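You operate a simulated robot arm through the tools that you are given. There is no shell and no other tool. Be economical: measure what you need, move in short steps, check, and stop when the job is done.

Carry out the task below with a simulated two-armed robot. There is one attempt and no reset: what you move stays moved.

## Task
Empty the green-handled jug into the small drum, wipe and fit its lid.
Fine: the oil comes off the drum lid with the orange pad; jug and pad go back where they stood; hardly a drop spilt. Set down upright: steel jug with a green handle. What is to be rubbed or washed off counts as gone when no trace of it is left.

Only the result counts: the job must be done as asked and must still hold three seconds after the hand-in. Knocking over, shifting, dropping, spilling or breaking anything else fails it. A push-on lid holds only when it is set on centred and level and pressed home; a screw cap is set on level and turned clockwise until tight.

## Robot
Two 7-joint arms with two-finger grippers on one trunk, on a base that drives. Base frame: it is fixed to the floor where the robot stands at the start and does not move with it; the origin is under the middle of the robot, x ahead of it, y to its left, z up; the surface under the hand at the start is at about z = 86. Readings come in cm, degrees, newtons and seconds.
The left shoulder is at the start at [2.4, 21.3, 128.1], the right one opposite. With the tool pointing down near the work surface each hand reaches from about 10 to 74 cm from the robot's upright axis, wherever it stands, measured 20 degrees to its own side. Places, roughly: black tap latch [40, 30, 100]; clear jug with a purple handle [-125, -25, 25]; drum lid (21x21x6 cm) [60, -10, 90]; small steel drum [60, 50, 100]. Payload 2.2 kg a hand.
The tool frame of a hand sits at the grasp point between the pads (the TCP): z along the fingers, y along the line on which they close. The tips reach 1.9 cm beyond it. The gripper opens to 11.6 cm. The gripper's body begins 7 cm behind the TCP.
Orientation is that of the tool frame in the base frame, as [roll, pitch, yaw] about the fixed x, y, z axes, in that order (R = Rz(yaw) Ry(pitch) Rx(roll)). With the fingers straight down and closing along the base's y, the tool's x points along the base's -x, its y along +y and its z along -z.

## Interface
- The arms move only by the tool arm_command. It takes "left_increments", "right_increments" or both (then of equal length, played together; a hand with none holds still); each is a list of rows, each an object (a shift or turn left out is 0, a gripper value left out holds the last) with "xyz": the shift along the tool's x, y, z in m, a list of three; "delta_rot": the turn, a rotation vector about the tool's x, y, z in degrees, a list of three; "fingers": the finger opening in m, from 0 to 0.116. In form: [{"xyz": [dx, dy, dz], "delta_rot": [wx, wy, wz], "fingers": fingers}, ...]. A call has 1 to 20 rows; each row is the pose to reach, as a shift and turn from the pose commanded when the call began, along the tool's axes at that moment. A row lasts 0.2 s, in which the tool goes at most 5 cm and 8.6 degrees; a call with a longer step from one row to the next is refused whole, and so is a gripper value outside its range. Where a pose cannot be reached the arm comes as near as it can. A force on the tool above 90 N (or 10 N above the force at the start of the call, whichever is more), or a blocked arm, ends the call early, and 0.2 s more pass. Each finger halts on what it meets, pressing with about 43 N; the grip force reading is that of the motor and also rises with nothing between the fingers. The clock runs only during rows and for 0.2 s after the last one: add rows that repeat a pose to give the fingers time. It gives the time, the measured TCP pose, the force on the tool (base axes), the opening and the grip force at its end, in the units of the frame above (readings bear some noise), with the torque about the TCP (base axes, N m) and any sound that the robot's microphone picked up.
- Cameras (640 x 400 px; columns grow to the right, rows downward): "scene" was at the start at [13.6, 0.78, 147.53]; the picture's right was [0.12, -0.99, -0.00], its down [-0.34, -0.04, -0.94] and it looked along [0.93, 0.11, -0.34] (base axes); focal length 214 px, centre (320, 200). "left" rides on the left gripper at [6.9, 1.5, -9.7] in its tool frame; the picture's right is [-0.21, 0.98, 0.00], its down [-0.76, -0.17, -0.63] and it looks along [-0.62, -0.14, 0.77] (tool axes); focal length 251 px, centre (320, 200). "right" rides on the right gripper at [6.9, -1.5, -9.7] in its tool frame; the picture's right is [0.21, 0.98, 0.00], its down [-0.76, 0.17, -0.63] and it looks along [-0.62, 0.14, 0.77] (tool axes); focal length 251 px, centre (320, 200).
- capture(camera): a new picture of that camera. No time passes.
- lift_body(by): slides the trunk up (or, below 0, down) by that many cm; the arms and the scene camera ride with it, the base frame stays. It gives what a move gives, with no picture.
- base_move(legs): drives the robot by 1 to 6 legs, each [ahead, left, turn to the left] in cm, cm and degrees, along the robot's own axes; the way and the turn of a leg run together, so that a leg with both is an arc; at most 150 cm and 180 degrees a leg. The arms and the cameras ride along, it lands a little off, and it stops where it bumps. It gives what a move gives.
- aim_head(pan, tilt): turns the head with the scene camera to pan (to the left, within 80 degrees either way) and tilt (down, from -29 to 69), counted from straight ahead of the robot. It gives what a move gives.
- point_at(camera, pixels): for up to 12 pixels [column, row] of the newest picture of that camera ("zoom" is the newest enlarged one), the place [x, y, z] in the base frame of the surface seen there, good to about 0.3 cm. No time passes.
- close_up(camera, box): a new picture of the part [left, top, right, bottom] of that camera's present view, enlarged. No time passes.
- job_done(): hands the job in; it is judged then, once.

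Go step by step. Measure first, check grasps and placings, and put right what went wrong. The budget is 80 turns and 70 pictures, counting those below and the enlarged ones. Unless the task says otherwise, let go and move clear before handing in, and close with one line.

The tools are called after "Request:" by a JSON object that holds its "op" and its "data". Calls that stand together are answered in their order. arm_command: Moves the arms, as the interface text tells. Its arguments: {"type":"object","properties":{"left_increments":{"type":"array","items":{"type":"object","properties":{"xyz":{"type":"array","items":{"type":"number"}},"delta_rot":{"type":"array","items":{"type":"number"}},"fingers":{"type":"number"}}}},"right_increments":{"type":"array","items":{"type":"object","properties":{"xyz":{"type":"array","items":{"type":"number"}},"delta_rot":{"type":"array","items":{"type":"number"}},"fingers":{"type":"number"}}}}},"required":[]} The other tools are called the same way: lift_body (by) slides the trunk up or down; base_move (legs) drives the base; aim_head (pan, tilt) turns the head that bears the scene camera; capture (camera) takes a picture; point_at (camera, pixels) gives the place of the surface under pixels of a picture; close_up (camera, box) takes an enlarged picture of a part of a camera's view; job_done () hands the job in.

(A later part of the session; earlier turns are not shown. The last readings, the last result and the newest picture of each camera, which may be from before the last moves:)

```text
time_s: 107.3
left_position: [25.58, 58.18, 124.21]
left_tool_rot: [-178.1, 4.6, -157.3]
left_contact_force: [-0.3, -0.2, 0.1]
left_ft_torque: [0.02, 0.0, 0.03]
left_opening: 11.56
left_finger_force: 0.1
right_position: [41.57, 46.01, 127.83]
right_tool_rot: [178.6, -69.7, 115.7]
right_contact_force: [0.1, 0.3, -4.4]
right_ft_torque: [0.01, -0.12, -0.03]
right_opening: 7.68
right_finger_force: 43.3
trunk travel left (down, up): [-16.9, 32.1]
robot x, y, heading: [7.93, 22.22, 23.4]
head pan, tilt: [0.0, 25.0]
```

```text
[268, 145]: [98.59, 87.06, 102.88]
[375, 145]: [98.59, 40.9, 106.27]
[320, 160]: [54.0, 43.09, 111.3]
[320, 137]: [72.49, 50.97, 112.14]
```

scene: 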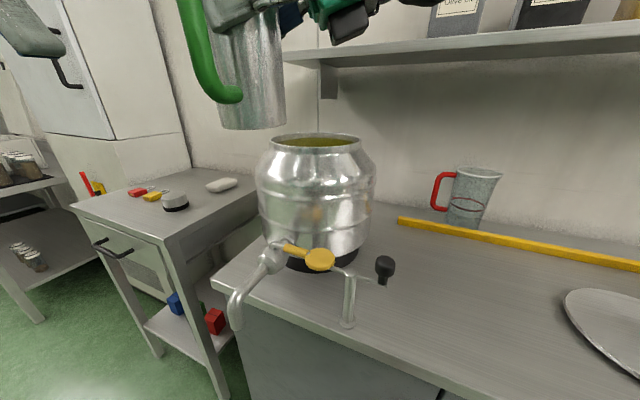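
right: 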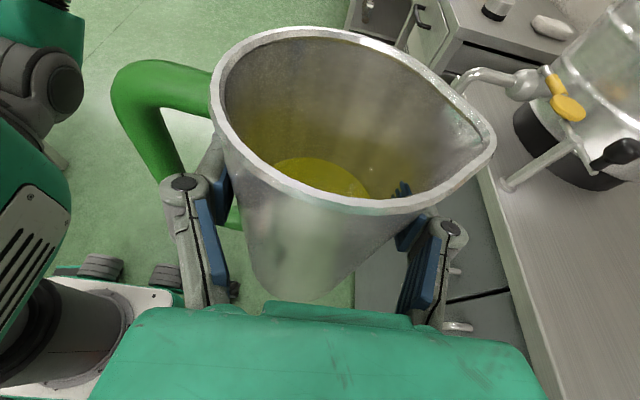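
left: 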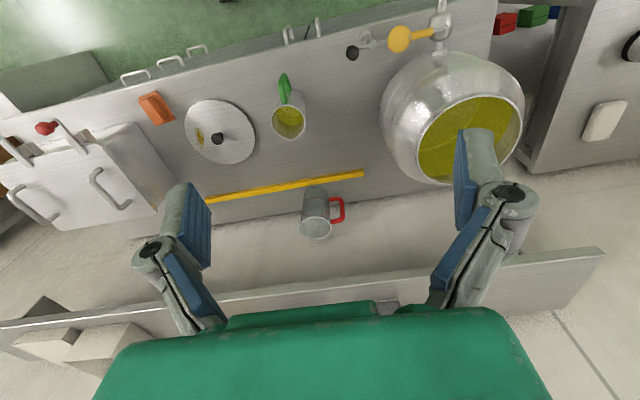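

The drum hasn't moved (front rim x 54, back 72.5). I'll move the jug over so its lip will come down over the mouth: TCP to (57.8, 45.7), z 127.7.

Request:
{"op": "arm_command", "data": {"right_increments": [{"xyz": [-0.0024, 0.0146, -0.0065]}, {"xyz": [-0.0048, 0.0292, -0.0131]}, {"xyz": [-0.0071, 0.0438, -0.0196]}, {"xyz": [-0.0095, 0.0584, -0.0261]}, {"xyz": [-0.0119, 0.073, -0.0327]}, {"xyz": [-0.0143, 0.0876, -0.0392]}, {"xyz": [-0.0167, 0.1022, -0.0457]}, {"xyz": [-0.019, 0.1168, -0.0522]}, {"xyz": [-0.0214, 0.1314, -0.0588]}, {"xyz": [-0.0238, 0.146, -0.0653]}, {"xyz": [-0.0238, 0.146, -0.0653]}, {"xyz": [-0.0238, 0.146, -0.0653]}]}}

Request:
{"op": "capture", "data": {"camera": "right"}}

Request:
{"op": "capture", "data": {"camera": "left"}}

```text
time_s: 109.9
left_position: [25.79, 58.1, 124.24]
left_tool_rot: [-178.1, 4.8, -157.2]
left_contact_force: [-0.4, -0.8, -0.5]
left_ft_torque: [0.02, 0.04, -0.02]
left_opening: 11.6
left_finger_force: 0.1
right_position: [57.79, 45.88, 127.88]
right_tool_rot: [178.7, -69.8, 115.6]
right_contact_force: [0.3, -0.9, -5.2]
right_ft_torque: [0.01, -0.12, -0.01]
right_opening: 7.69
right_finger_force: 43.0
trunk travel left (down, up): [-16.9, 32.1]
robot x, y, heading: [8.02, 22.67, 23.6]
head pan, tilt: [0.0, 25.0]
```

```text
35 pictures are left
```

right: 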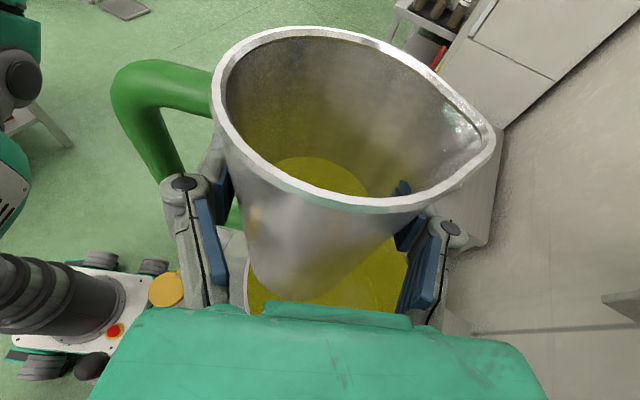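

```text
34 pictures are left
```

left: 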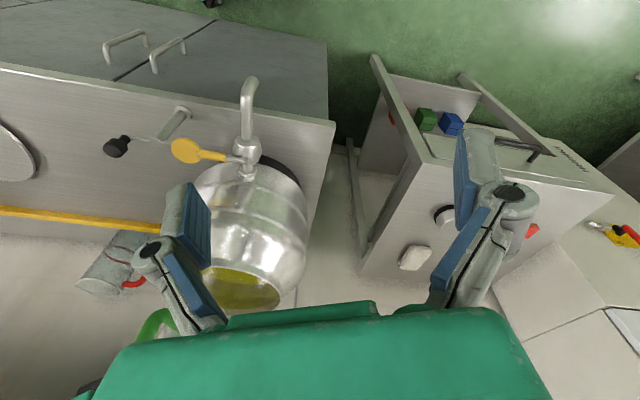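

The jug is over the mouth with oil calm. I'll tilt it forward 48° in place first (no flow expected yet) and check.

Request:
{"op": "arm_command", "data": {"right_increments": [{"delta_rot": [2.05, 0, 5.64]}, {"delta_rot": [4.1, 0, 11.28]}, {"delta_rot": [6.16, 0, 16.92]}, {"delta_rot": [8.21, 0, 22.56]}, {"delta_rot": [10.26, 0, 28.2]}, {"delta_rot": [12.31, 0, 33.84]}, {"delta_rot": [14.36, 0, 39.48]}, {"delta_rot": [16.42, 0, 45.12]}, {"delta_rot": [16.42, 0, 45.12]}]}}

Request:
{"op": "capture", "data": {"camera": "left"}}

Request:
{"op": "capture", "data": {"camera": "right"}}

```text
time_s: 111.9
left_position: [25.53, 58.08, 124.34]
left_tool_rot: [-178.1, 4.7, -157.1]
left_contact_force: [-0.1, -0.5, -0.4]
left_ft_torque: [0.01, 0.0, 0.0]
left_opening: 11.59
left_finger_force: 0.0
right_position: [57.72, 45.8, 127.92]
right_tool_rot: [-107.5, -39.2, 50.7]
right_contact_force: [-0.4, 0.0, -5.7]
right_ft_torque: [0.03, -0.17, 0.02]
right_opening: 7.67
right_finger_force: 43.2
trunk travel left (down, up): [-16.9, 32.1]
robot x, y, heading: [7.7, 23.08, 23.6]
head pan, tilt: [0.0, 25.0]
```

```text
33 pictures are left
```

left: 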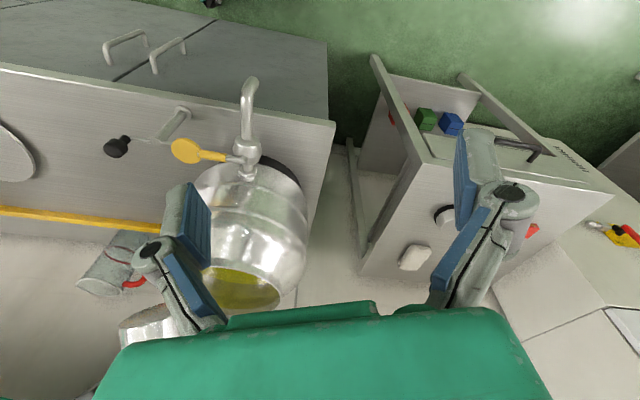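

```text
32 pictures are left
```

right: 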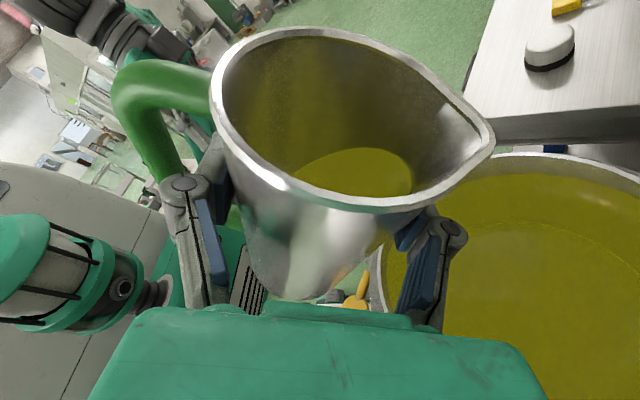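

The lip at (490,140) lies well over the drum mouth and no oil has flowed yet. I'll tilt on slowly from 48° to 90°, lowering 2.5 cm.

Request:
{"op": "arm_command", "data": {"right_increments": [{"xyz": [-0.0039, 0.0046, 0.0014], "delta_rot": [1.03, 0, 2.82]}, {"xyz": [-0.0079, 0.0093, 0.0029], "delta_rot": [2.05, 0, 5.64]}, {"xyz": [-0.0118, 0.014, 0.0043], "delta_rot": [3.08, 0, 8.46]}, {"xyz": [-0.0157, 0.0186, 0.0057], "delta_rot": [4.1, 0, 11.28]}, {"xyz": [-0.0157, 0.0186, 0.0057], "delta_rot": [5.13, 0, 14.1]}, {"xyz": [-0.0157, 0.0186, 0.0057], "delta_rot": [6.16, 0, 16.92]}, {"xyz": [-0.0157, 0.0186, 0.0057], "delta_rot": [7.18, 0, 19.74]}, {"xyz": [-0.0157, 0.0186, 0.0057], "delta_rot": [8.21, 0, 22.56]}, {"xyz": [-0.0157, 0.0186, 0.0057], "delta_rot": [8.89, 0, 24.44]}, {"xyz": [-0.0157, 0.0186, 0.0057], "delta_rot": [9.58, 0, 26.32]}, {"xyz": [-0.0157, 0.0186, 0.0057], "delta_rot": [10.26, 0, 28.2]}, {"xyz": [-0.0157, 0.0186, 0.0057], "delta_rot": [10.94, 0, 30.08]}, {"xyz": [-0.0157, 0.0186, 0.0057], "delta_rot": [11.63, 0, 31.96]}, {"xyz": [-0.0157, 0.0186, 0.0057], "delta_rot": [12.31, 0, 33.84]}, {"xyz": [-0.0157, 0.0186, 0.0057], "delta_rot": [13.0, 0, 35.72]}, {"xyz": [-0.0157, 0.0186, 0.0057], "delta_rot": [13.68, 0, 37.6]}, {"xyz": [-0.0157, 0.0186, 0.0057], "delta_rot": [14.36, 0, 39.48]}]}}

Request:
{"op": "capture", "data": {"camera": "right"}}

```text
time_s: 115.5
left_position: [25.51, 58.22, 124.21]
left_tool_rot: [-178.1, 4.7, -157.3]
left_contact_force: [0.2, 0.4, 0.4]
left_ft_torque: [-0.01, 0.0, 0.03]
left_opening: 11.62
left_finger_force: 0.1
right_position: [57.7, 45.8, 125.56]
right_tool_rot: [-90.4, -0.5, 44.5]
right_contact_force: [0.3, 0.1, -1.7]
right_ft_torque: [0.04, -0.05, 0.01]
right_opening: 7.66
right_finger_force: 43.2
trunk travel left (down, up): [-16.9, 32.1]
robot x, y, heading: [7.75, 22.7, 23.6]
head pan, tilt: [0.0, 25.0]
```

```text
31 pictures are left
```

right: 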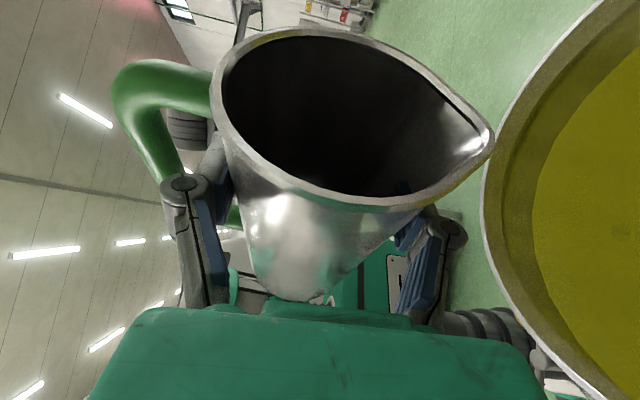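

The load fell to 1.7 N, so nearly all the oil is out. I'll tilt to about 118° and hold so the rest drains.

Request:
{"op": "arm_command", "data": {"right_increments": [{"delta_rot": [1.2, 0, 3.3]}, {"delta_rot": [2.4, 0, 6.6]}, {"delta_rot": [3.6, 0, 9.9]}, {"delta_rot": [4.8, 0, 13.2]}, {"delta_rot": [6.0, 0, 16.5]}, {"delta_rot": [7.2, 0, 19.8]}, {"delta_rot": [8.4, 0, 23.1]}, {"delta_rot": [9.6, 0, 26.4]}, {"delta_rot": [9.6, 0, 26.4]}, {"delta_rot": [9.6, 0, 26.4]}, {"delta_rot": [9.6, 0, 26.4]}, {"delta_rot": [9.6, 0, 26.4]}, {"delta_rot": [9.6, 0, 26.4]}, {"delta_rot": [9.6, 0, 26.4]}, {"delta_rot": [9.6, 0, 26.4]}, {"delta_rot": [9.6, 0, 26.4]}, {"delta_rot": [9.6, 0, 26.4]}, {"delta_rot": [9.6, 0, 26.4]}, {"delta_rot": [9.6, 0, 26.4]}, {"delta_rot": [9.6, 0, 26.4]}]}}

Request:
{"op": "close_up", "data": {"camera": "right", "box": [200, 10, 520, 210]}}

```text
time_s: 119.7
left_position: [25.7, 58.01, 124.21]
left_tool_rot: [-178.3, 4.7, -157.1]
left_contact_force: [0.1, -0.8, -0.1]
left_ft_torque: [0.05, 0.0, -0.02]
left_opening: 11.6
left_finger_force: 0.0
right_position: [48.26, 37.48, 125.39]
right_tool_rot: [-82.6, 18.2, 44.3]
right_contact_force: [-0.3, -0.4, -2.0]
right_ft_torque: [0.02, -0.04, -0.02]
right_opening: 7.67
right_finger_force: 43.0
right hand out of reach, approached as far as the arm can: row 1, 2, 3, 4, 5, 6, 7, 8, 9, 10, 11, 12, 13, 14, 15, 16, 17, 18, 19, 20
trunk travel left (down, up): [-16.9, 32.1]
robot x, y, heading: [7.84, 22.73, 23.5]
head pan, tilt: [0.0, 25.0]
```

```text
2.00 times, centred on (360, 110) of right
```

zoom: 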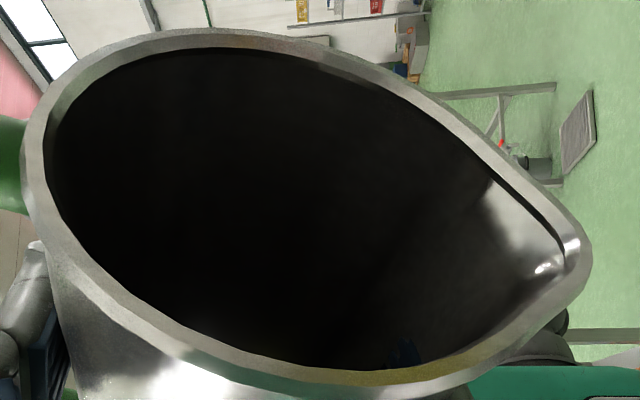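

The last tilt was out of reach and pulled the hand back to (48, 37); the jug is dry inside and nothing more came out by weight. I'll turn it back upright.

Request:
{"op": "arm_command", "data": {"right_increments": [{"delta_rot": [-2.4, 0, -6.6]}, {"delta_rot": [-4.8, 0, -13.2]}, {"delta_rot": [-7.2, 0, -19.8]}, {"delta_rot": [-9.6, 0, -26.4]}, {"delta_rot": [-12, 0, -33]}, {"delta_rot": [-14.4, 0, -39.6]}, {"delta_rot": [-16.8, 0, -46.2]}, {"delta_rot": [-19.2, 0, -52.8]}, {"delta_rot": [-21.6, 0, -59.4]}, {"delta_rot": [-24, 0, -66]}, {"delta_rot": [-24, 0, -66]}]}}

Request:
{"op": "capture", "data": {"camera": "scene"}}

```text
time_s: 122.1
left_position: [25.68, 58.13, 124.14]
left_tool_rot: [-178.2, 4.7, -157.2]
left_contact_force: [0.0, -1.6, -0.6]
left_ft_torque: [-0.01, -0.01, 0.0]
left_opening: 11.6
left_finger_force: 0.1
right_position: [48.07, 37.59, 124.57]
right_tool_rot: [-112.2, -46.9, 52.5]
right_contact_force: [0.0, -0.4, -1.9]
right_ft_torque: [0.03, -0.08, -0.05]
right_opening: 7.69
right_finger_force: 42.3
trunk travel left (down, up): [-16.9, 32.1]
robot x, y, heading: [7.94, 22.47, 23.7]
head pan, tilt: [0.0, 25.0]
```

```text
29 pictures are left
```

scene: 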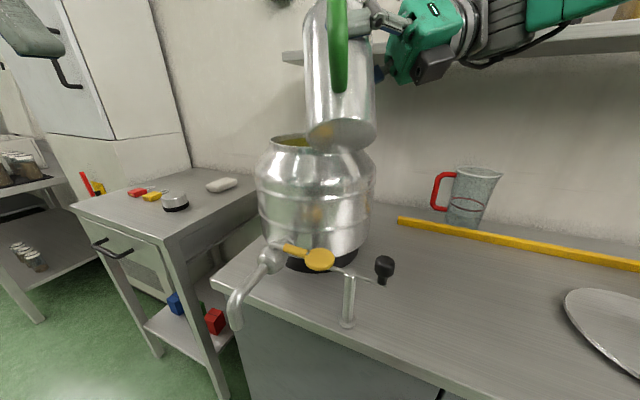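

No spill is visible on the table. I'll raise 3 cm and bring the jug fully upright.

Request:
{"op": "arm_command", "data": {"right_increments": [{"xyz": [0.0108, -0.0097, -0.0039], "delta_rot": [-1.4, 0, -3.8]}, {"xyz": [0.0216, -0.0193, -0.0078], "delta_rot": [-2.8, 0, -7.6]}, {"xyz": [0.0216, -0.0193, -0.0078], "delta_rot": [-5.5, 0, -15.1]}, {"xyz": [0.0216, -0.0193, -0.0078], "delta_rot": [-8.2, 0, -22.6]}, {"xyz": [0.0216, -0.0193, -0.0078], "delta_rot": [-11, 0, -30.1]}, {"xyz": [0.0216, -0.0193, -0.0078], "delta_rot": [-13.7, 0, -37.6]}, {"xyz": [0.0216, -0.0193, -0.0078], "delta_rot": [-13.7, 0, -37.6]}, {"xyz": [0.0216, -0.0193, -0.0078], "delta_rot": [-13.7, 0, -37.6]}]}}

Request:
{"op": "aim_head", "data": {"pan": -10, "tilt": 45}}

Request:
{"op": "capture", "data": {"camera": "scene"}}

Request:
{"op": "capture", "data": {"camera": "right"}}

```text
time_s: 123.9
left_position: [25.54, 58.07, 124.12]
left_tool_rot: [-178.1, 4.6, -157.2]
left_contact_force: [0.5, 0.8, -0.7]
left_ft_torque: [-0.01, -0.02, -0.02]
left_opening: 11.61
left_finger_force: 0.0
right_position: [47.92, 37.62, 127.64]
right_tool_rot: [177.9, -70.5, 115.0]
right_contact_force: [-0.3, 0.9, -1.8]
right_ft_torque: [0.02, -0.07, 0.04]
right_opening: 7.68
right_finger_force: 42.8
trunk travel left (down, up): [-16.9, 32.1]
robot x, y, heading: [7.84, 22.76, 23.7]
head pan, tilt: [0.0, 25.0]
```

```text
time_s: 124.7
left_position: [25.64, 58.11, 124.26]
left_tool_rot: [-178.1, 4.8, -157.2]
left_contact_force: [-0.1, 0.7, 0.4]
left_ft_torque: [-0.02, 0.02, 0.02]
left_opening: 11.6
left_finger_force: 0.1
right_position: [48.11, 37.61, 127.73]
right_tool_rot: [178.0, -70.4, 114.8]
right_contact_force: [-0.4, -0.6, -2.1]
right_ft_torque: [0.0, -0.06, -0.03]
right_opening: 7.63
right_finger_force: 42.6
trunk travel left (down, up): [-16.9, 32.1]
robot x, y, heading: [7.84, 22.8, 23.8]
head pan, tilt: [-10.0, 45.0]
```

```text
28 pictures are left
```

scene: 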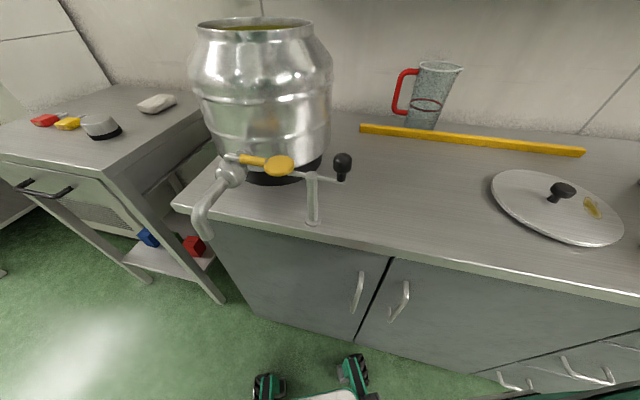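

```text
27 pictures are left
```

right: 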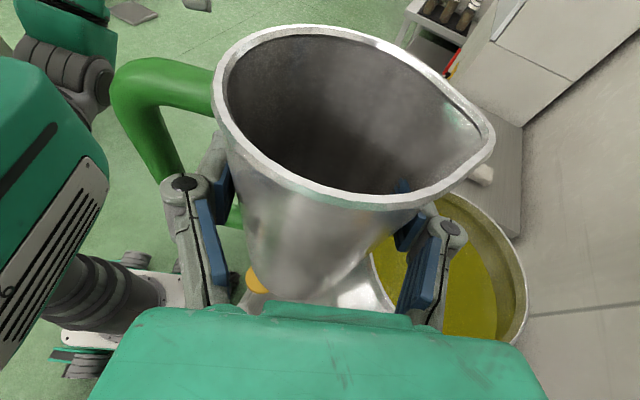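

The jug is empty and clean, with no spill on the table. I'll turn back square (−23.7°) to bring the jug towards its home spot.

Request:
{"op": "base_move", "data": {"legs": [[0, 0, -12], [0, 0, -11.7]]}}

Request:
{"op": "arm_command", "data": {"left_increments": [{}, {}, {}, {}, {}]}}

Request:
{"op": "arm_command", "data": {"left_increments": [{}, {}]}}

```text
time_s: 126.6
left_position: [38.53, 48.57, 124.16]
left_tool_rot: [-177.9, 4.6, 178.9]
left_contact_force: [-1.7, -0.5, 0.1]
left_ft_torque: [-0.06, 0.0, 0.03]
left_opening: 11.58
left_finger_force: 0.1
right_position: [50.74, 20.67, 127.69]
right_tool_rot: [178.1, -70.0, 90.9]
right_contact_force: [0.4, 0.9, -2.5]
right_ft_torque: [-0.01, -0.04, -0.01]
right_opening: 7.64
right_finger_force: 42.3
trunk travel left (down, up): [-16.9, 32.1]
robot x, y, heading: [7.82, 22.57, -0.7]
head pan, tilt: [-10.0, 45.0]
```

```text
time_s: 127.8
left_position: [38.29, 47.84, 124.23]
left_tool_rot: [-178.3, 4.8, 178.8]
left_contact_force: [-1.1, 0.9, -0.5]
left_ft_torque: [0.05, 0.0, -0.02]
left_opening: 11.59
left_finger_force: 0.0
right_position: [50.44, 20.03, 127.83]
right_tool_rot: [177.6, -70.4, 91.2]
right_contact_force: [0.0, -0.3, -2.0]
right_ft_torque: [0.04, -0.04, -0.02]
right_opening: 7.65
right_finger_force: 43.0
trunk travel left (down, up): [-16.9, 32.1]
robot x, y, heading: [8.04, 22.58, -0.3]
head pan, tilt: [-10.0, 45.0]
```

```text
time_s: 128.4
left_position: [38.4, 48.3, 124.2]
left_tool_rot: [-178.0, 4.7, 178.9]
left_contact_force: [1.0, 0.3, 0.4]
left_ft_torque: [-0.03, 0.01, 0.01]
left_opening: 11.58
left_finger_force: 0.0
right_position: [50.46, 20.33, 127.78]
right_tool_rot: [177.7, -70.3, 91.2]
right_contact_force: [0.2, -0.1, -1.1]
right_ft_torque: [-0.03, -0.03, -0.01]
right_opening: 7.67
right_finger_force: 42.9
trunk travel left (down, up): [-16.9, 32.1]
robot x, y, heading: [8.18, 23.04, -0.5]
head pan, tilt: [-10.0, 45.0]
```

Steady; jug hand at (50.5, 20.3, 127.8). I'll move over to its home spot and down to about 1.3 cm above the table, trimming the small yaw error.

Request:
{"op": "arm_command", "data": {"right_increments": [{"xyz": [-0.0055, 0.011, -0.0152], "delta_rot": [0.2, 0, 0.05]}, {"xyz": [-0.0111, 0.022, -0.0304], "delta_rot": [0.4, 0, 0.1]}, {"xyz": [-0.0166, 0.033, -0.0457], "delta_rot": [0.6, 0, 0.15]}, {"xyz": [-0.0222, 0.044, -0.0609], "delta_rot": [0.8, 0, 0.2]}, {"xyz": [-0.0277, 0.055, -0.0761], "delta_rot": [1.05, 0, 0.26]}, {"xyz": [-0.0501, 0.055, -0.0679], "delta_rot": [1.05, 0, 0.26]}, {"xyz": [-0.0725, 0.055, -0.0598], "delta_rot": [1.05, 0, 0.26]}, {"xyz": [-0.0949, 0.055, -0.0516], "delta_rot": [1.05, 0, 0.26]}, {"xyz": [-0.1173, 0.055, -0.0435], "delta_rot": [1.05, 0, 0.26]}, {"xyz": [-0.1397, 0.055, -0.0353], "delta_rot": [1.05, 0, 0.26]}, {"xyz": [-0.1621, 0.055, -0.0272], "delta_rot": [1.05, 0, 0.26]}, {"xyz": [-0.1845, 0.055, -0.019], "delta_rot": [1.05, 0, 0.26]}, {"xyz": [-0.2069, 0.055, -0.0108], "delta_rot": [1.05, 0, 0.26]}, {"xyz": [-0.2293, 0.055, -0.0027], "delta_rot": [1.05, 0, 0.26]}, {"xyz": [-0.2517, 0.055, 0.0055], "delta_rot": [1.05, 0, 0.26]}, {"xyz": [-0.2741, 0.055, 0.0136], "delta_rot": [1.05, 0, 0.26]}, {"xyz": [-0.2965, 0.055, 0.0218], "delta_rot": [1.05, 0, 0.26]}, {"xyz": [-0.3191, 0.055, 0.03], "delta_rot": [1.05, 0, 0.26]}, {"xyz": [-0.3191, 0.055, 0.03], "delta_rot": [1.05, 0, 0.26]}]}}

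Request:
{"op": "aim_head", "data": {"pan": -10, "tilt": 35}}

Request:
{"op": "capture", "data": {"camera": "scene"}}

```text
time_s: 132.4
left_position: [38.21, 47.94, 124.29]
left_tool_rot: [-178.2, 4.9, 178.8]
left_contact_force: [-0.4, -0.8, -1.2]
left_ft_torque: [-0.01, -0.04, 0.01]
left_opening: 11.59
left_finger_force: 0.0
right_position: [56.18, 12.05, 96.54]
right_tool_rot: [179.4, -70.3, 90.4]
right_contact_force: [0.7, -0.6, -2.2]
right_ft_torque: [-0.02, -0.03, -0.03]
right_opening: 7.62
right_finger_force: 43.3
trunk travel left (down, up): [-16.9, 32.1]
robot x, y, heading: [8.24, 22.94, -0.4]
head pan, tilt: [-10.0, 45.0]
```

```text
time_s: 133.2
left_position: [38.3, 48.01, 124.14]
left_tool_rot: [-178.1, 4.8, 178.8]
left_contact_force: [-0.2, 1.1, -0.3]
left_ft_torque: [-0.01, -0.01, 0.01]
left_opening: 11.6
left_finger_force: 0.1
right_position: [56.19, 12.17, 96.63]
right_tool_rot: [179.5, -70.4, 90.4]
right_contact_force: [-0.7, 1.1, -2.0]
right_ft_torque: [-0.02, -0.04, -0.02]
right_opening: 7.62
right_finger_force: 42.5
trunk travel left (down, up): [-16.9, 32.1]
robot x, y, heading: [7.85, 22.88, -0.6]
head pan, tilt: [-10.0, 35.0]
```

```text
26 pictures are left
```

scene: 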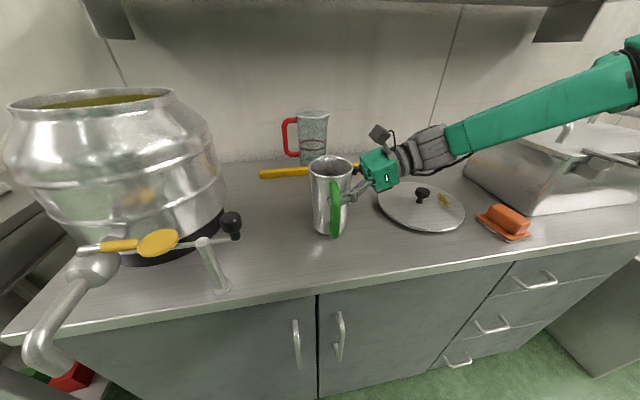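

The jug hangs upright just above its spot. I'll lower the last 1.2 cm gently and check the contact force.

Request:
{"op": "arm_command", "data": {"right_increments": [{"xyz": [-0.0038, -0.001, 0.0014]}, {"xyz": [-0.0075, -0.002, 0.0027]}, {"xyz": [-0.0094, -0.002, 0.0034]}, {"xyz": [-0.0113, -0.002, 0.0041]}, {"xyz": [-0.0113, -0.002, 0.0041]}]}}

Request:
{"op": "close_up", "data": {"camera": "scene", "box": [260, 140, 420, 250]}}

Request:
{"op": "point_at", "data": {"camera": "zoom", "pixels": [[200, 100], [375, 95], [285, 65], [290, 140], [240, 300], [240, 370]]}}

```text
time_s: 134.4
left_position: [38.16, 48.08, 124.23]
left_tool_rot: [-178.3, 4.9, 178.8]
left_contact_force: [-0.2, -0.5, 0.3]
left_ft_torque: [-0.02, 0.05, 0.01]
left_opening: 11.59
left_finger_force: 0.0
right_position: [56.05, 12.2, 95.73]
right_tool_rot: [179.1, -70.5, 90.9]
right_contact_force: [-0.5, -1.4, 14.3]
right_ft_torque: [0.24, 0.35, 0.05]
right_opening: 7.67
right_finger_force: 42.8
trunk travel left (down, up): [-16.9, 32.1]
robot x, y, heading: [8.07, 22.55, -0.6]
head pan, tilt: [-10.0, 35.0]
```

```text
3.64 times, centred on (340, 195) of scene
```

zoom: 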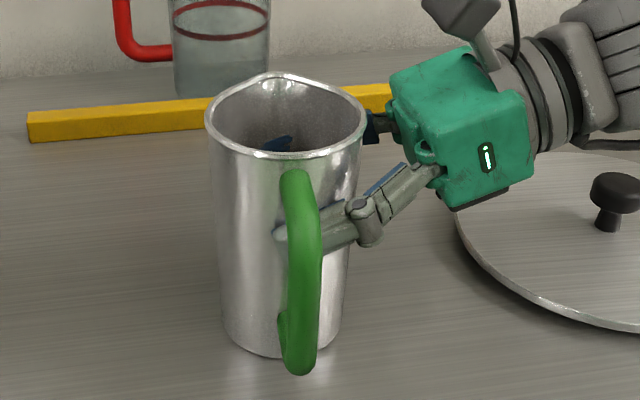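

```text
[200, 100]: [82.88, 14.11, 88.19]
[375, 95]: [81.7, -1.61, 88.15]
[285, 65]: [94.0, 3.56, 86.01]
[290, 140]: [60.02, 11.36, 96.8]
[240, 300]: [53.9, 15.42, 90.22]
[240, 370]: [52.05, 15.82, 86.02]
```

The table carries the jug (14 N). I'll ease off slightly, open to 9.1 cm (staying clear of the handle) and draw straight back.

Request:
{"op": "arm_command", "data": {"right_increments": [{"xyz": [0.0015, 0, -0.0005]}, {"xyz": [0.0015, 0, -0.0005], "fingers": 0.09}, {"xyz": [0.0015, 0, -0.0005]}, {"xyz": [0.0015, 0, -0.0005]}, {"xyz": [0.0015, 0, -0.0105]}, {"xyz": [0.0015, 0, -0.0255]}, {"xyz": [0.0015, 0, -0.0455]}, {"xyz": [0.0015, 0, -0.07]}, {"xyz": [0.0015, 0, -0.1]}, {"xyz": [0.0015, 0, -0.1]}]}}

Request:
{"op": "capture", "data": {"camera": "right"}}

Request:
{"op": "close_up", "data": {"camera": "scene", "box": [260, 140, 420, 250]}}

Request:
{"op": "point_at", "data": {"camera": "zoom", "pixels": [[208, 118], [363, 118], [285, 156], [270, 76], [303, 300], [250, 150], [340, 145]]}}

```text
time_s: 136.6
left_position: [38.41, 47.83, 124.28]
left_tool_rot: [-178.2, 4.9, 178.7]
left_contact_force: [-0.3, 0.5, 0.4]
left_ft_torque: [0.03, -0.02, 0.0]
left_opening: 11.59
left_finger_force: 0.0
right_position: [56.11, 2.54, 98.98]
right_tool_rot: [179.6, -70.4, 90.3]
right_contact_force: [0.2, -0.4, 0.0]
right_ft_torque: [0.0, -0.02, 0.04]
right_opening: 9.0
right_finger_force: 0.0
trunk travel left (down, up): [-16.9, 32.1]
robot x, y, heading: [7.8, 22.78, -0.2]
head pan, tilt: [-10.0, 35.0]
```

```text
24 pictures are left
```

right: 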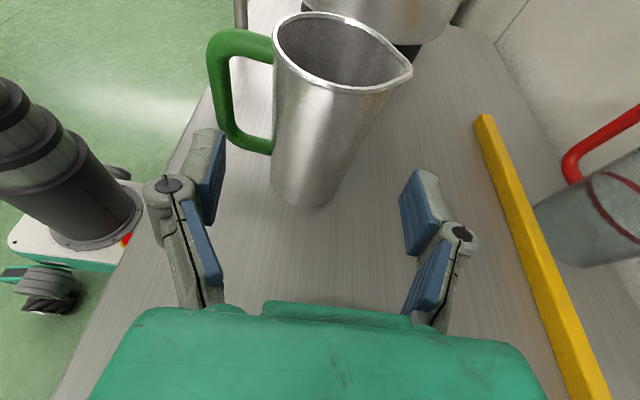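

```text
3.64 times, centred on (340, 195) of scene
```

zoom: 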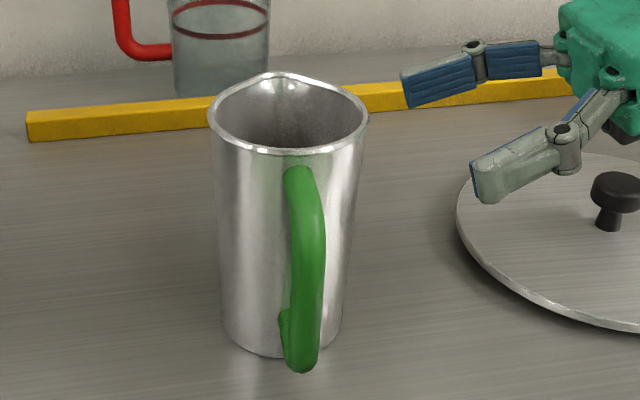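

```text
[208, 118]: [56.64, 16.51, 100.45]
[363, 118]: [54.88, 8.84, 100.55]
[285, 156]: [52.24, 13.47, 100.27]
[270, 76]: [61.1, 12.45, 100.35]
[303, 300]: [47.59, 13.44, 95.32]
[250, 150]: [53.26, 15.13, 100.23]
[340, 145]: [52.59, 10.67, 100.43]
```

The jug stands upright within about half a cm of its old spot, empty. Next the pad: I'll retract the right hand up and look closely at the pad and lid.

Request:
{"op": "arm_command", "data": {"right_increments": [{"xyz": [0.03, 0, -0.03]}, {"xyz": [0.065, 0, -0.06]}, {"xyz": [0.1, 0, -0.08]}, {"xyz": [0.14, 0, -0.1], "delta_rot": [3.88, -3.88, -5.54], "fingers": 0.08}, {"xyz": [0.17, 0, -0.12], "delta_rot": [7.76, -7.76, -11.08]}, {"xyz": [0.2, 0, -0.14], "delta_rot": [11.64, -11.64, -16.62]}, {"xyz": [0.2, -0.01, -0.16], "delta_rot": [15.53, -15.53, -22.17]}, {"xyz": [0.2, -0.02, -0.18], "delta_rot": [19.41, -19.41, -27.71]}, {"xyz": [0.2, -0.03, -0.2], "delta_rot": [23.29, -23.29, -33.25]}, {"xyz": [0.2, -0.04, -0.22], "delta_rot": [27.17, -27.17, -38.79]}, {"xyz": [0.2, -0.05, -0.24], "delta_rot": [31.05, -31.05, -44.33]}, {"xyz": [0.2, -0.06, -0.24], "delta_rot": [34.93, -34.93, -49.87]}, {"xyz": [0.2, -0.07, -0.24], "delta_rot": [38.81, -38.81, -55.41]}, {"xyz": [0.2, -0.08, -0.24], "delta_rot": [42.7, -42.7, -60.96]}, {"xyz": [0.2, -0.08, -0.24], "delta_rot": [46.58, -46.58, -66.5]}, {"xyz": [0.2, -0.08, -0.24], "delta_rot": [50.46, -50.46, -72.04]}, {"xyz": [0.2, -0.08, -0.24], "delta_rot": [54.34, -54.34, -77.58]}, {"xyz": [0.2, -0.08, -0.24], "delta_rot": [54.34, -54.34, -77.58]}]}}

Request:
{"op": "capture", "data": {"camera": "right"}}

Request:
{"op": "aim_head", "data": {"pan": -35, "tilt": 35}}

Request:
{"op": "capture", "data": {"camera": "scene"}}

```text
time_s: 140.4
left_position: [38.43, 47.83, 124.34]
left_tool_rot: [-178.2, 4.8, 178.8]
left_contact_force: [0.6, -0.7, 0.4]
left_ft_torque: [-0.01, 0.02, 0.04]
left_opening: 11.63
left_finger_force: 0.0
right_position: [47.91, -13.29, 125.91]
right_tool_rot: [179.6, 0.2, -180.0]
right_contact_force: [0.2, -0.2, -0.4]
right_ft_torque: [-0.01, 0.01, -0.01]
right_opening: 8.0
right_finger_force: 0.0
right hand out of reach, approached as far as the arm can: row 11, 12
trunk travel left (down, up): [-16.9, 32.1]
robot x, y, heading: [7.82, 23.05, -0.3]
head pan, tilt: [-10.0, 35.0]
```

```text
22 pictures are left
```

right: 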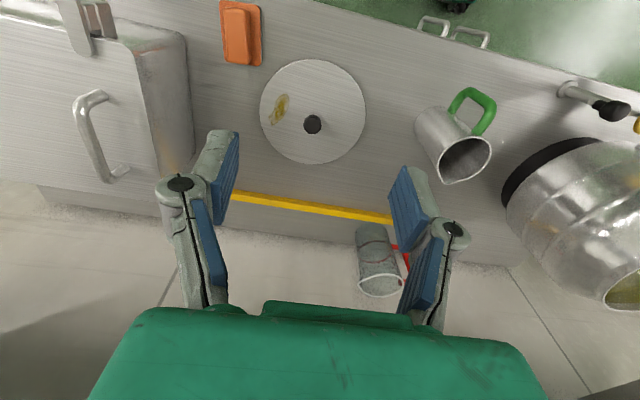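

```text
time_s: 141.2
left_position: [38.4, 47.97, 124.25]
left_tool_rot: [-178.2, 4.9, 178.7]
left_contact_force: [0.2, 0.2, -0.7]
left_ft_torque: [0.02, -0.03, -0.01]
left_opening: 11.64
left_finger_force: 0.0
right_position: [47.95, -13.15, 125.8]
right_tool_rot: [179.5, 0.2, 179.9]
right_contact_force: [0.2, 0.3, 0.2]
right_ft_torque: [0.02, -0.01, 0.0]
right_opening: 8.01
right_finger_force: 0.0
trunk travel left (down, up): [-16.9, 32.1]
robot x, y, heading: [7.93, 23.05, -0.5]
head pan, tilt: [-35.0, 35.0]
```

```text
21 pictures are left
```

scene: 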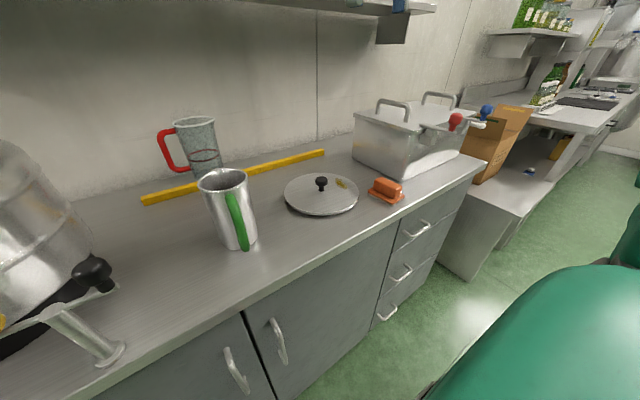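

The right camera shows the pad at (240,35) and the oil at (280,107). I'll measure the pad's grip block and base edges, the knob and the oil.

Request:
{"op": "point_at", "data": {"camera": "right", "pixels": [[236, 15], [240, 30], [240, 55], [224, 30], [248, 30], [260, 10], [260, 62], [226, 64], [280, 96], [278, 122], [270, 108], [313, 122]]}}

Request:
{"op": "close_up", "data": {"camera": "right", "box": [200, 0, 380, 170]}}

Request:
{"op": "point_at", "data": {"camera": "zoom", "pixels": [[95, 45], [110, 100], [130, 205], [80, 45], [172, 45], [240, 30], [230, 250], [90, 240], [105, 240], [195, 240]]}}

```text
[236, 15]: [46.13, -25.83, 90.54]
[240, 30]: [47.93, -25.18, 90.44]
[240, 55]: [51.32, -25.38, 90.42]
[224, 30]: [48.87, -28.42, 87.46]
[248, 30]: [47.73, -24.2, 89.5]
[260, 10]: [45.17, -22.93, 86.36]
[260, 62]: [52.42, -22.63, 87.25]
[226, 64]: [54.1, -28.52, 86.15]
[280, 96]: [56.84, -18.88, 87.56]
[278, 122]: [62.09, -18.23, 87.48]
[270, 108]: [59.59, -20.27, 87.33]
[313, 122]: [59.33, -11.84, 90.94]
```

```text
2.35 times, centred on (290, 85) of right
```

zoom: 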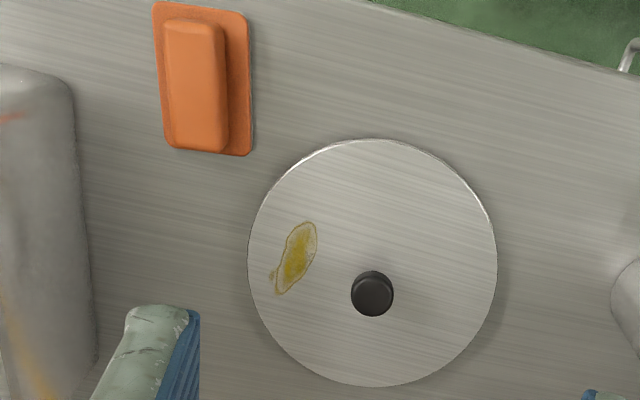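

```text
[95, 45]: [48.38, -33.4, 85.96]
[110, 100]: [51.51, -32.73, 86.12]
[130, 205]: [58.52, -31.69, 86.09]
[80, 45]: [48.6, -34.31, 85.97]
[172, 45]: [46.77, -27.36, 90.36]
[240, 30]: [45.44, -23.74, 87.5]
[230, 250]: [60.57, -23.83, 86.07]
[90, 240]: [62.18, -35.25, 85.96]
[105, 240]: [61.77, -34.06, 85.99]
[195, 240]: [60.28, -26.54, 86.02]
```

Getting exact pad corners and oil extents from the same zoom.

Request:
{"op": "point_at", "data": {"camera": "zoom", "pixels": [[170, 28], [212, 28], [178, 140], [218, 143], [195, 85], [222, 85], [242, 20], [248, 148], [305, 224], [278, 292], [274, 275], [315, 240]]}}

```text
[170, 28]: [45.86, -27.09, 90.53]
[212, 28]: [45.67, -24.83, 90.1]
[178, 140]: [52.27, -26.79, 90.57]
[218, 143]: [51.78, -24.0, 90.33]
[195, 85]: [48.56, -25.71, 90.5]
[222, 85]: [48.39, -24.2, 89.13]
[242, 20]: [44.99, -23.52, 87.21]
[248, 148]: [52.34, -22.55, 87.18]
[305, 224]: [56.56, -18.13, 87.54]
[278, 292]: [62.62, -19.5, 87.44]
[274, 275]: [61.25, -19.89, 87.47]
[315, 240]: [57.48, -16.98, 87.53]
```

The grip block is centred at (49.0, −25.6), 3 cm wide, yaw about 6°, top z 90.5. I'll go above it and then down to grasp at z 89.6.

Request:
{"op": "arm_command", "data": {"right_increments": [{"xyz": [-0.0013, -0.0155, 0.032], "delta_rot": [0, 0, -1], "fingers": 0.062}, {"xyz": [-0.0026, -0.031, 0.0645], "delta_rot": [0, 0, -2]}, {"xyz": [-0.004, -0.0465, 0.0968], "delta_rot": [0, 0, -3]}, {"xyz": [-0.0053, -0.062, 0.129], "delta_rot": [0, 0, -4]}, {"xyz": [-0.0066, -0.0775, 0.1612], "delta_rot": [0, 0, -5]}, {"xyz": [-0.0079, -0.093, 0.1935], "delta_rot": [0, 0, -6]}, {"xyz": [-0.0105, -0.124, 0.24], "delta_rot": [0, 0, -6]}, {"xyz": [-0.0105, -0.124, 0.258], "delta_rot": [0, 0, -6]}, {"xyz": [-0.0105, -0.124, 0.258], "delta_rot": [0, 0, -6]}]}}

Request:
{"op": "capture", "data": {"camera": "right"}}

```text
refused: row 7 steps farther than a row can; nothing moved
```

```text
19 pictures are left
```

right: 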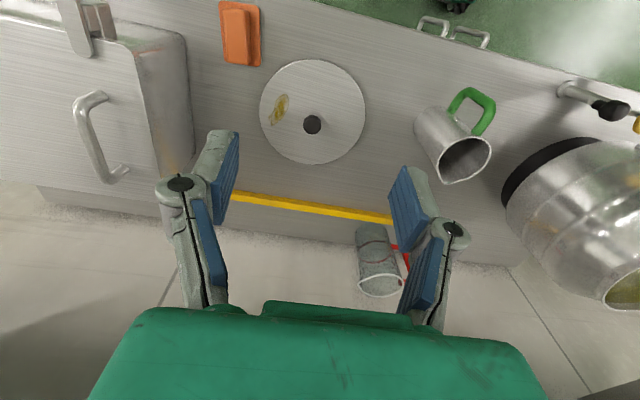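

Row 7 stepped too far; I'll resend with even steps.

Request:
{"op": "arm_command", "data": {"right_increments": [{"xyz": [-0.0013, -0.0155, 0.0323], "delta_rot": [0, 0, -1], "fingers": 0.062}, {"xyz": [-0.0026, -0.031, 0.0645], "delta_rot": [0, 0, -2]}, {"xyz": [-0.004, -0.0465, 0.0968], "delta_rot": [0, 0, -3]}, {"xyz": [-0.0053, -0.062, 0.129], "delta_rot": [0, 0, -4]}, {"xyz": [-0.0066, -0.0775, 0.1612], "delta_rot": [0, 0, -5]}, {"xyz": [-0.0079, -0.093, 0.1935], "delta_rot": [0, 0, -6]}, {"xyz": [-0.0092, -0.1085, 0.2258], "delta_rot": [0, 0, -6]}, {"xyz": [-0.0105, -0.124, 0.258], "delta_rot": [0, 0, -6]}, {"xyz": [-0.0105, -0.124, 0.258], "delta_rot": [0, 0, -6]}, {"xyz": [-0.0105, -0.124, 0.258], "delta_rot": [0, 0, -6]}]}}

Request:
{"op": "capture", "data": {"camera": "right"}}

```text
time_s: 143.4
left_position: [38.27, 47.86, 124.19]
left_tool_rot: [-178.2, 4.8, 178.9]
left_contact_force: [0.3, -0.7, -0.5]
left_ft_torque: [-0.02, 0.01, 0.0]
left_opening: 11.59
left_finger_force: 0.2
right_position: [49.04, -25.48, 100.09]
right_tool_rot: [179.7, 0.3, -174.1]
right_contact_force: [0.7, -0.1, -0.1]
right_ft_torque: [0.0, -0.05, -0.02]
right_opening: 6.19
right_finger_force: 0.0
trunk travel left (down, up): [-16.9, 32.1]
robot x, y, heading: [8.13, 22.67, -0.6]
head pan, tilt: [-35.0, 35.0]
```

```text
18 pictures are left
```

right: 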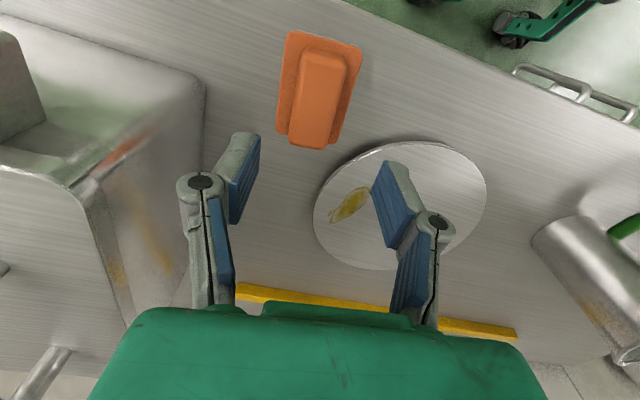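

Aligned above the block at z 100. I'll descend 10.4 cm, close, and lift slightly.

Request:
{"op": "arm_command", "data": {"right_increments": [{"xyz": [0, -0.001, 0.03]}, {"xyz": [0, -0.001, 0.06]}, {"xyz": [0, -0.001, 0.085]}, {"xyz": [0, -0.001, 0.1]}, {"xyz": [0, -0.001, 0.1045]}, {"xyz": [0, -0.001, 0.1045], "fingers": 0.015}, {"xyz": [0, -0.001, 0.1045]}, {"xyz": [0, -0.001, 0.1045]}, {"xyz": [0, -0.001, 0.095]}, {"xyz": [0, -0.001, 0.075]}, {"xyz": [0, -0.001, 0.055]}, {"xyz": [0, -0.001, 0.055]}]}}

Request:
{"op": "capture", "data": {"camera": "right"}}

```text
time_s: 146.1
left_position: [38.35, 47.98, 124.27]
left_tool_rot: [-178.2, 4.8, 178.8]
left_contact_force: [0.5, -0.2, 0.4]
left_ft_torque: [0.01, 0.05, 0.03]
left_opening: 11.61
left_finger_force: 0.1
right_position: [49.04, -25.47, 94.6]
right_tool_rot: [179.6, 0.2, -174.1]
right_contact_force: [0.5, 1.2, -1.4]
right_ft_torque: [0.03, -0.04, -0.06]
right_opening: 3.4
right_finger_force: 43.0
trunk travel left (down, up): [-16.9, 32.1]
robot x, y, heading: [7.51, 22.79, -0.3]
head pan, tilt: [-35.0, 35.0]
```

```text
17 pictures are left
```

right: 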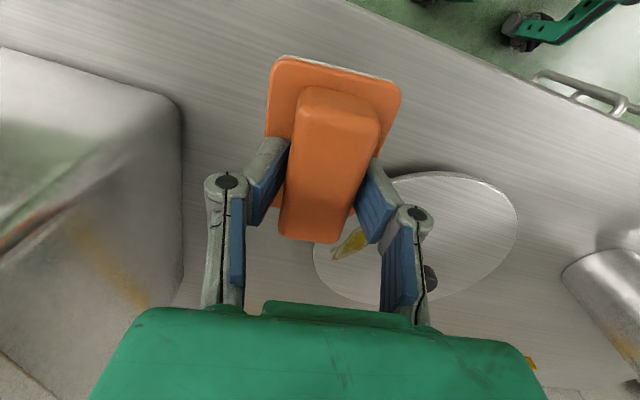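

The pad is held (3.4 cm, 43 N). I'll move it over the oil at (59.5, −18.6) and lower it to light contact.

Request:
{"op": "arm_command", "data": {"right_increments": [{"xyz": [-0.028, 0.0145, 0]}, {"xyz": [-0.0556, 0.0287, 0]}, {"xyz": [-0.0834, 0.043, 0]}, {"xyz": [-0.1112, 0.0574, 0]}, {"xyz": [-0.1112, 0.0574, 0]}, {"xyz": [-0.1112, 0.0574, 0.015]}, {"xyz": [-0.1112, 0.0574, 0.028]}, {"xyz": [-0.1112, 0.0574, 0.034]}, {"xyz": [-0.1112, 0.0574, 0.037]}, {"xyz": [-0.1112, 0.0574, 0.037]}]}}

```text
time_s: 148.2
left_position: [38.17, 48.0, 124.34]
left_tool_rot: [-178.0, 4.9, 178.8]
left_contact_force: [-0.5, -0.1, 0.1]
left_ft_torque: [0.01, -0.02, 0.01]
left_opening: 11.61
left_finger_force: 0.1
right_position: [59.59, -18.41, 91.11]
right_tool_rot: [179.7, 0.4, -174.1]
right_contact_force: [1.3, -4.4, 15.4]
right_ft_torque: [0.04, 0.54, 0.1]
right_opening: 3.39
right_finger_force: 42.5
trunk travel left (down, up): [-16.9, 32.1]
robot x, y, heading: [8.46, 22.45, -0.7]
head pan, tilt: [-35.0, 35.0]
```

Contact is about 15 N. I'll scrub along x ±2.5 cm with small sideways offsets.

Request:
{"op": "arm_command", "data": {"right_increments": [{"xyz": [0.012, 0, 0]}, {"xyz": [0.025, 0, 0]}, {"xyz": [0.01, 0.004, 0]}, {"xyz": [-0.008, 0.008, 0]}, {"xyz": [-0.025, 0.008, 0]}, {"xyz": [-0.008, 0.004, 0]}, {"xyz": [0.01, 0, 0]}, {"xyz": [0.025, -0.006, 0]}, {"xyz": [0.008, -0.01, 0]}, {"xyz": [-0.01, -0.01, 0]}, {"xyz": [-0.025, -0.006, 0]}, {"xyz": [-0.008, 0, 0]}, {"xyz": [0.01, 0.006, 0]}, {"xyz": [0.025, 0.006, 0]}, {"xyz": [0.008, 0, 0]}, {"xyz": [-0.01, -0.004, 0]}, {"xyz": [-0.025, 0, 0]}, {"xyz": [0, 0, 0]}, {"xyz": [0, 0, -0.03]}, {"xyz": [0.03, -0.02, -0.06]}]}}

Request:
{"op": "close_up", "data": {"camera": "scene", "box": [270, 150, 420, 230]}}

```text
time_s: 152.4
left_position: [37.89, 47.84, 124.42]
left_tool_rot: [-178.2, 5.0, 178.9]
left_contact_force: [-0.8, 0.5, 0.4]
left_ft_torque: [0.0, 0.0, -0.03]
left_opening: 11.58
left_finger_force: 0.0
right_position: [56.27, -20.69, 97.05]
right_tool_rot: [179.4, 0.3, -174.0]
right_contact_force: [0.7, -0.7, -1.4]
right_ft_torque: [0.0, -0.08, 0.01]
right_opening: 3.41
right_finger_force: 43.1
trunk travel left (down, up): [-16.9, 32.1]
robot x, y, heading: [7.98, 22.97, -0.4]
head pan, tilt: [-35.0, 35.0]
```

```text
4.27 times, centred on (345, 190) of scene
```

zoom: 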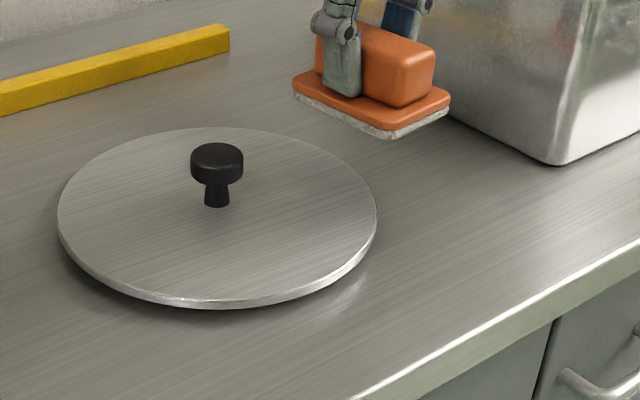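

The lid looks clean in this view. I'll put the pad back at (49.0, −25.5), release, and rise.

Request:
{"op": "arm_command", "data": {"right_increments": [{"xyz": [0.026, -0.0134, 0]}, {"xyz": [0.0513, -0.0268, 0]}, {"xyz": [0.0769, -0.0402, 0]}, {"xyz": [0.0769, -0.0402, 0.02]}, {"xyz": [0.0769, -0.0402, 0.045]}, {"xyz": [0.0769, -0.0402, 0.064]}, {"xyz": [0.0769, -0.0402, 0.07]}, {"xyz": [0.0769, -0.0402, 0.073]}, {"xyz": [0.0769, -0.0402, 0.073]}]}}

Request:
{"op": "arm_command", "data": {"right_increments": [{"fingers": 0.062}, {}, {}, {"xyz": [0, 0, -0.03]}, {"xyz": [0, 0, -0.07]}, {"xyz": [0, 0.02, -0.11]}, {"xyz": [0, 0.02, -0.11]}]}}

Request:
{"op": "capture", "data": {"camera": "right"}}

Request:
{"op": "point_at", "data": {"camera": "right", "pixels": [[320, 100], [285, 40], [350, 60], [430, 195]]}}

```text
time_s: 154.4
left_position: [38.32, 47.99, 124.28]
left_tool_rot: [-178.2, 4.9, 178.8]
left_contact_force: [0.0, 0.6, 0.5]
left_ft_torque: [-0.01, -0.01, -0.01]
left_opening: 11.59
left_finger_force: 0.0
right_position: [49.55, -25.56, 89.51]
right_tool_rot: [179.7, 0.2, -174.1]
right_contact_force: [0.5, 0.0, 1.8]
right_ft_torque: [-0.04, -0.07, 0.0]
right_opening: 3.39
right_finger_force: 42.7
trunk travel left (down, up): [-16.9, 32.1]
robot x, y, heading: [7.66, 22.6, -0.3]
head pan, tilt: [-35.0, 35.0]
```

```text
time_s: 156.1
left_position: [38.33, 47.99, 124.21]
left_tool_rot: [-178.1, 4.8, 178.8]
left_contact_force: [0.9, -0.1, -0.2]
left_ft_torque: [0.02, 0.01, 0.01]
left_opening: 11.59
left_finger_force: 0.0
right_position: [49.33, -23.51, 100.4]
right_tool_rot: [179.6, 0.1, -174.2]
right_contact_force: [0.4, -0.4, -0.4]
right_ft_torque: [0.03, 0.0, 0.0]
right_opening: 6.2
right_finger_force: 0.1
trunk travel left (down, up): [-16.9, 32.1]
robot x, y, heading: [7.88, 23.02, -0.3]
head pan, tilt: [-35.0, 35.0]
```

```text
15 pictures are left
```

right: 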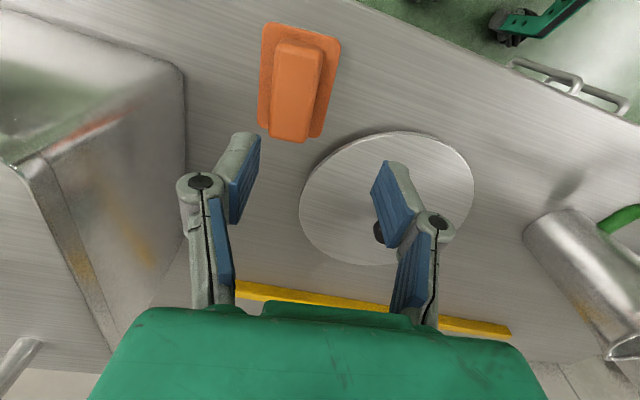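

```text
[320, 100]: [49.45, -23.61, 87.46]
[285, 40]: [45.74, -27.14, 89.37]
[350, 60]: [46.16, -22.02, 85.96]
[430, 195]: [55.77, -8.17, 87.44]
```

The pad is back in place and the lid is clean where the oil was. Now the knob: I'll zoom in to measure it and the lid rim.

Request:
{"op": "close_up", "data": {"camera": "scene", "box": [275, 165, 370, 225]}}

Request:
{"op": "point_at", "data": {"camera": "zoom", "pixels": [[310, 80], [280, 85], [340, 85], [310, 100], [310, 130], [75, 180], [550, 180], [310, 335], [310, 50], [450, 130]]}}

```text
6.67 times, centred on (322, 195) of scene
```

zoom: 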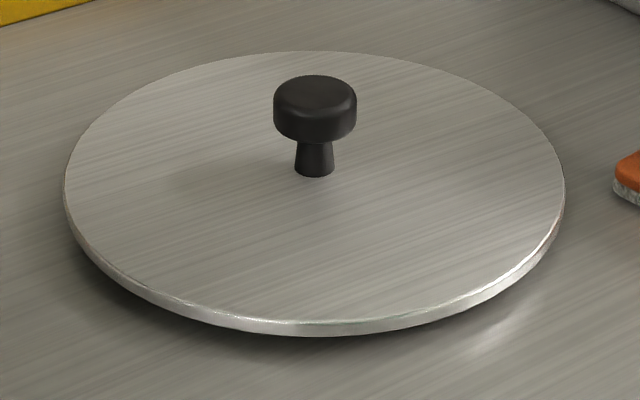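

```text
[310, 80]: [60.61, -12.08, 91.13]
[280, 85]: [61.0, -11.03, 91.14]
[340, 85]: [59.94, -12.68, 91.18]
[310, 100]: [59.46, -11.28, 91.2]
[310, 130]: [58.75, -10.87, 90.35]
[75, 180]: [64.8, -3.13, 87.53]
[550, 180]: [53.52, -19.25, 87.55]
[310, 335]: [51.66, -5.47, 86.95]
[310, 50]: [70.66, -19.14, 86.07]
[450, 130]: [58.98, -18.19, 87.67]
```

The lid is spotless. Knob head is at (59.7, −11.6), z 90–91.2. I'll grasp it with fingers down (TCP z 90.2) and lift a little.

Request:
{"op": "arm_command", "data": {"right_increments": [{"xyz": [-0.0231, 0.0215, 0]}, {"xyz": [-0.0462, 0.043, 0]}, {"xyz": [-0.0694, 0.0645, 0]}, {"xyz": [-0.0925, 0.086, 0]}, {"xyz": [-0.1156, 0.1075, 0]}, {"xyz": [-0.1156, 0.1075, 0]}, {"xyz": [-0.1156, 0.1075, 0.03]}, {"xyz": [-0.1156, 0.1075, 0.06]}, {"xyz": [-0.1156, 0.1075, 0.085]}, {"xyz": [-0.1156, 0.1075, 0.1]}, {"xyz": [-0.1156, 0.1075, 0.1015]}, {"xyz": [-0.1156, 0.1075, 0.1015], "fingers": 0.01}, {"xyz": [-0.1156, 0.1075, 0.1015]}, {"xyz": [-0.1156, 0.1075, 0.1015]}, {"xyz": [-0.1156, 0.1075, 0.1015]}]}}

Request:
{"op": "capture", "data": {"camera": "scene"}}

```text
time_s: 159.2
left_position: [38.32, 47.99, 124.27]
left_tool_rot: [-178.1, 4.8, 178.9]
left_contact_force: [0.8, -1.1, -0.4]
left_ft_torque: [0.01, -0.01, 0.01]
left_opening: 11.6
left_finger_force: 0.1
right_position: [59.68, -11.66, 90.38]
right_tool_rot: [179.5, 0.2, -174.0]
right_contact_force: [0.0, 0.5, 0.4]
right_ft_torque: [0.07, -0.09, 0.01]
right_opening: 3.2
right_finger_force: 42.8
trunk travel left (down, up): [-16.9, 32.1]
robot x, y, heading: [7.8, 23.0, -0.4]
head pan, tilt: [-35.0, 35.0]
```

```text
13 pictures are left
```

scene: 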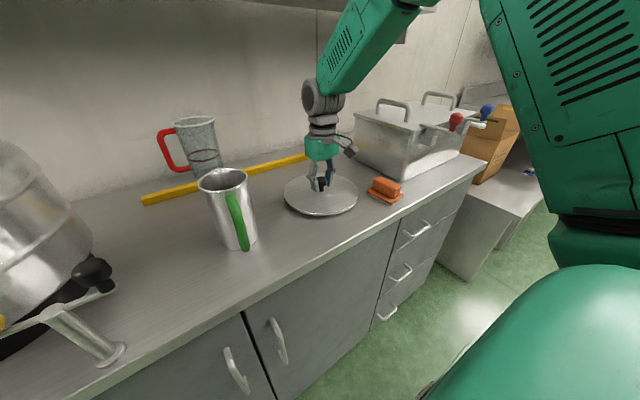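

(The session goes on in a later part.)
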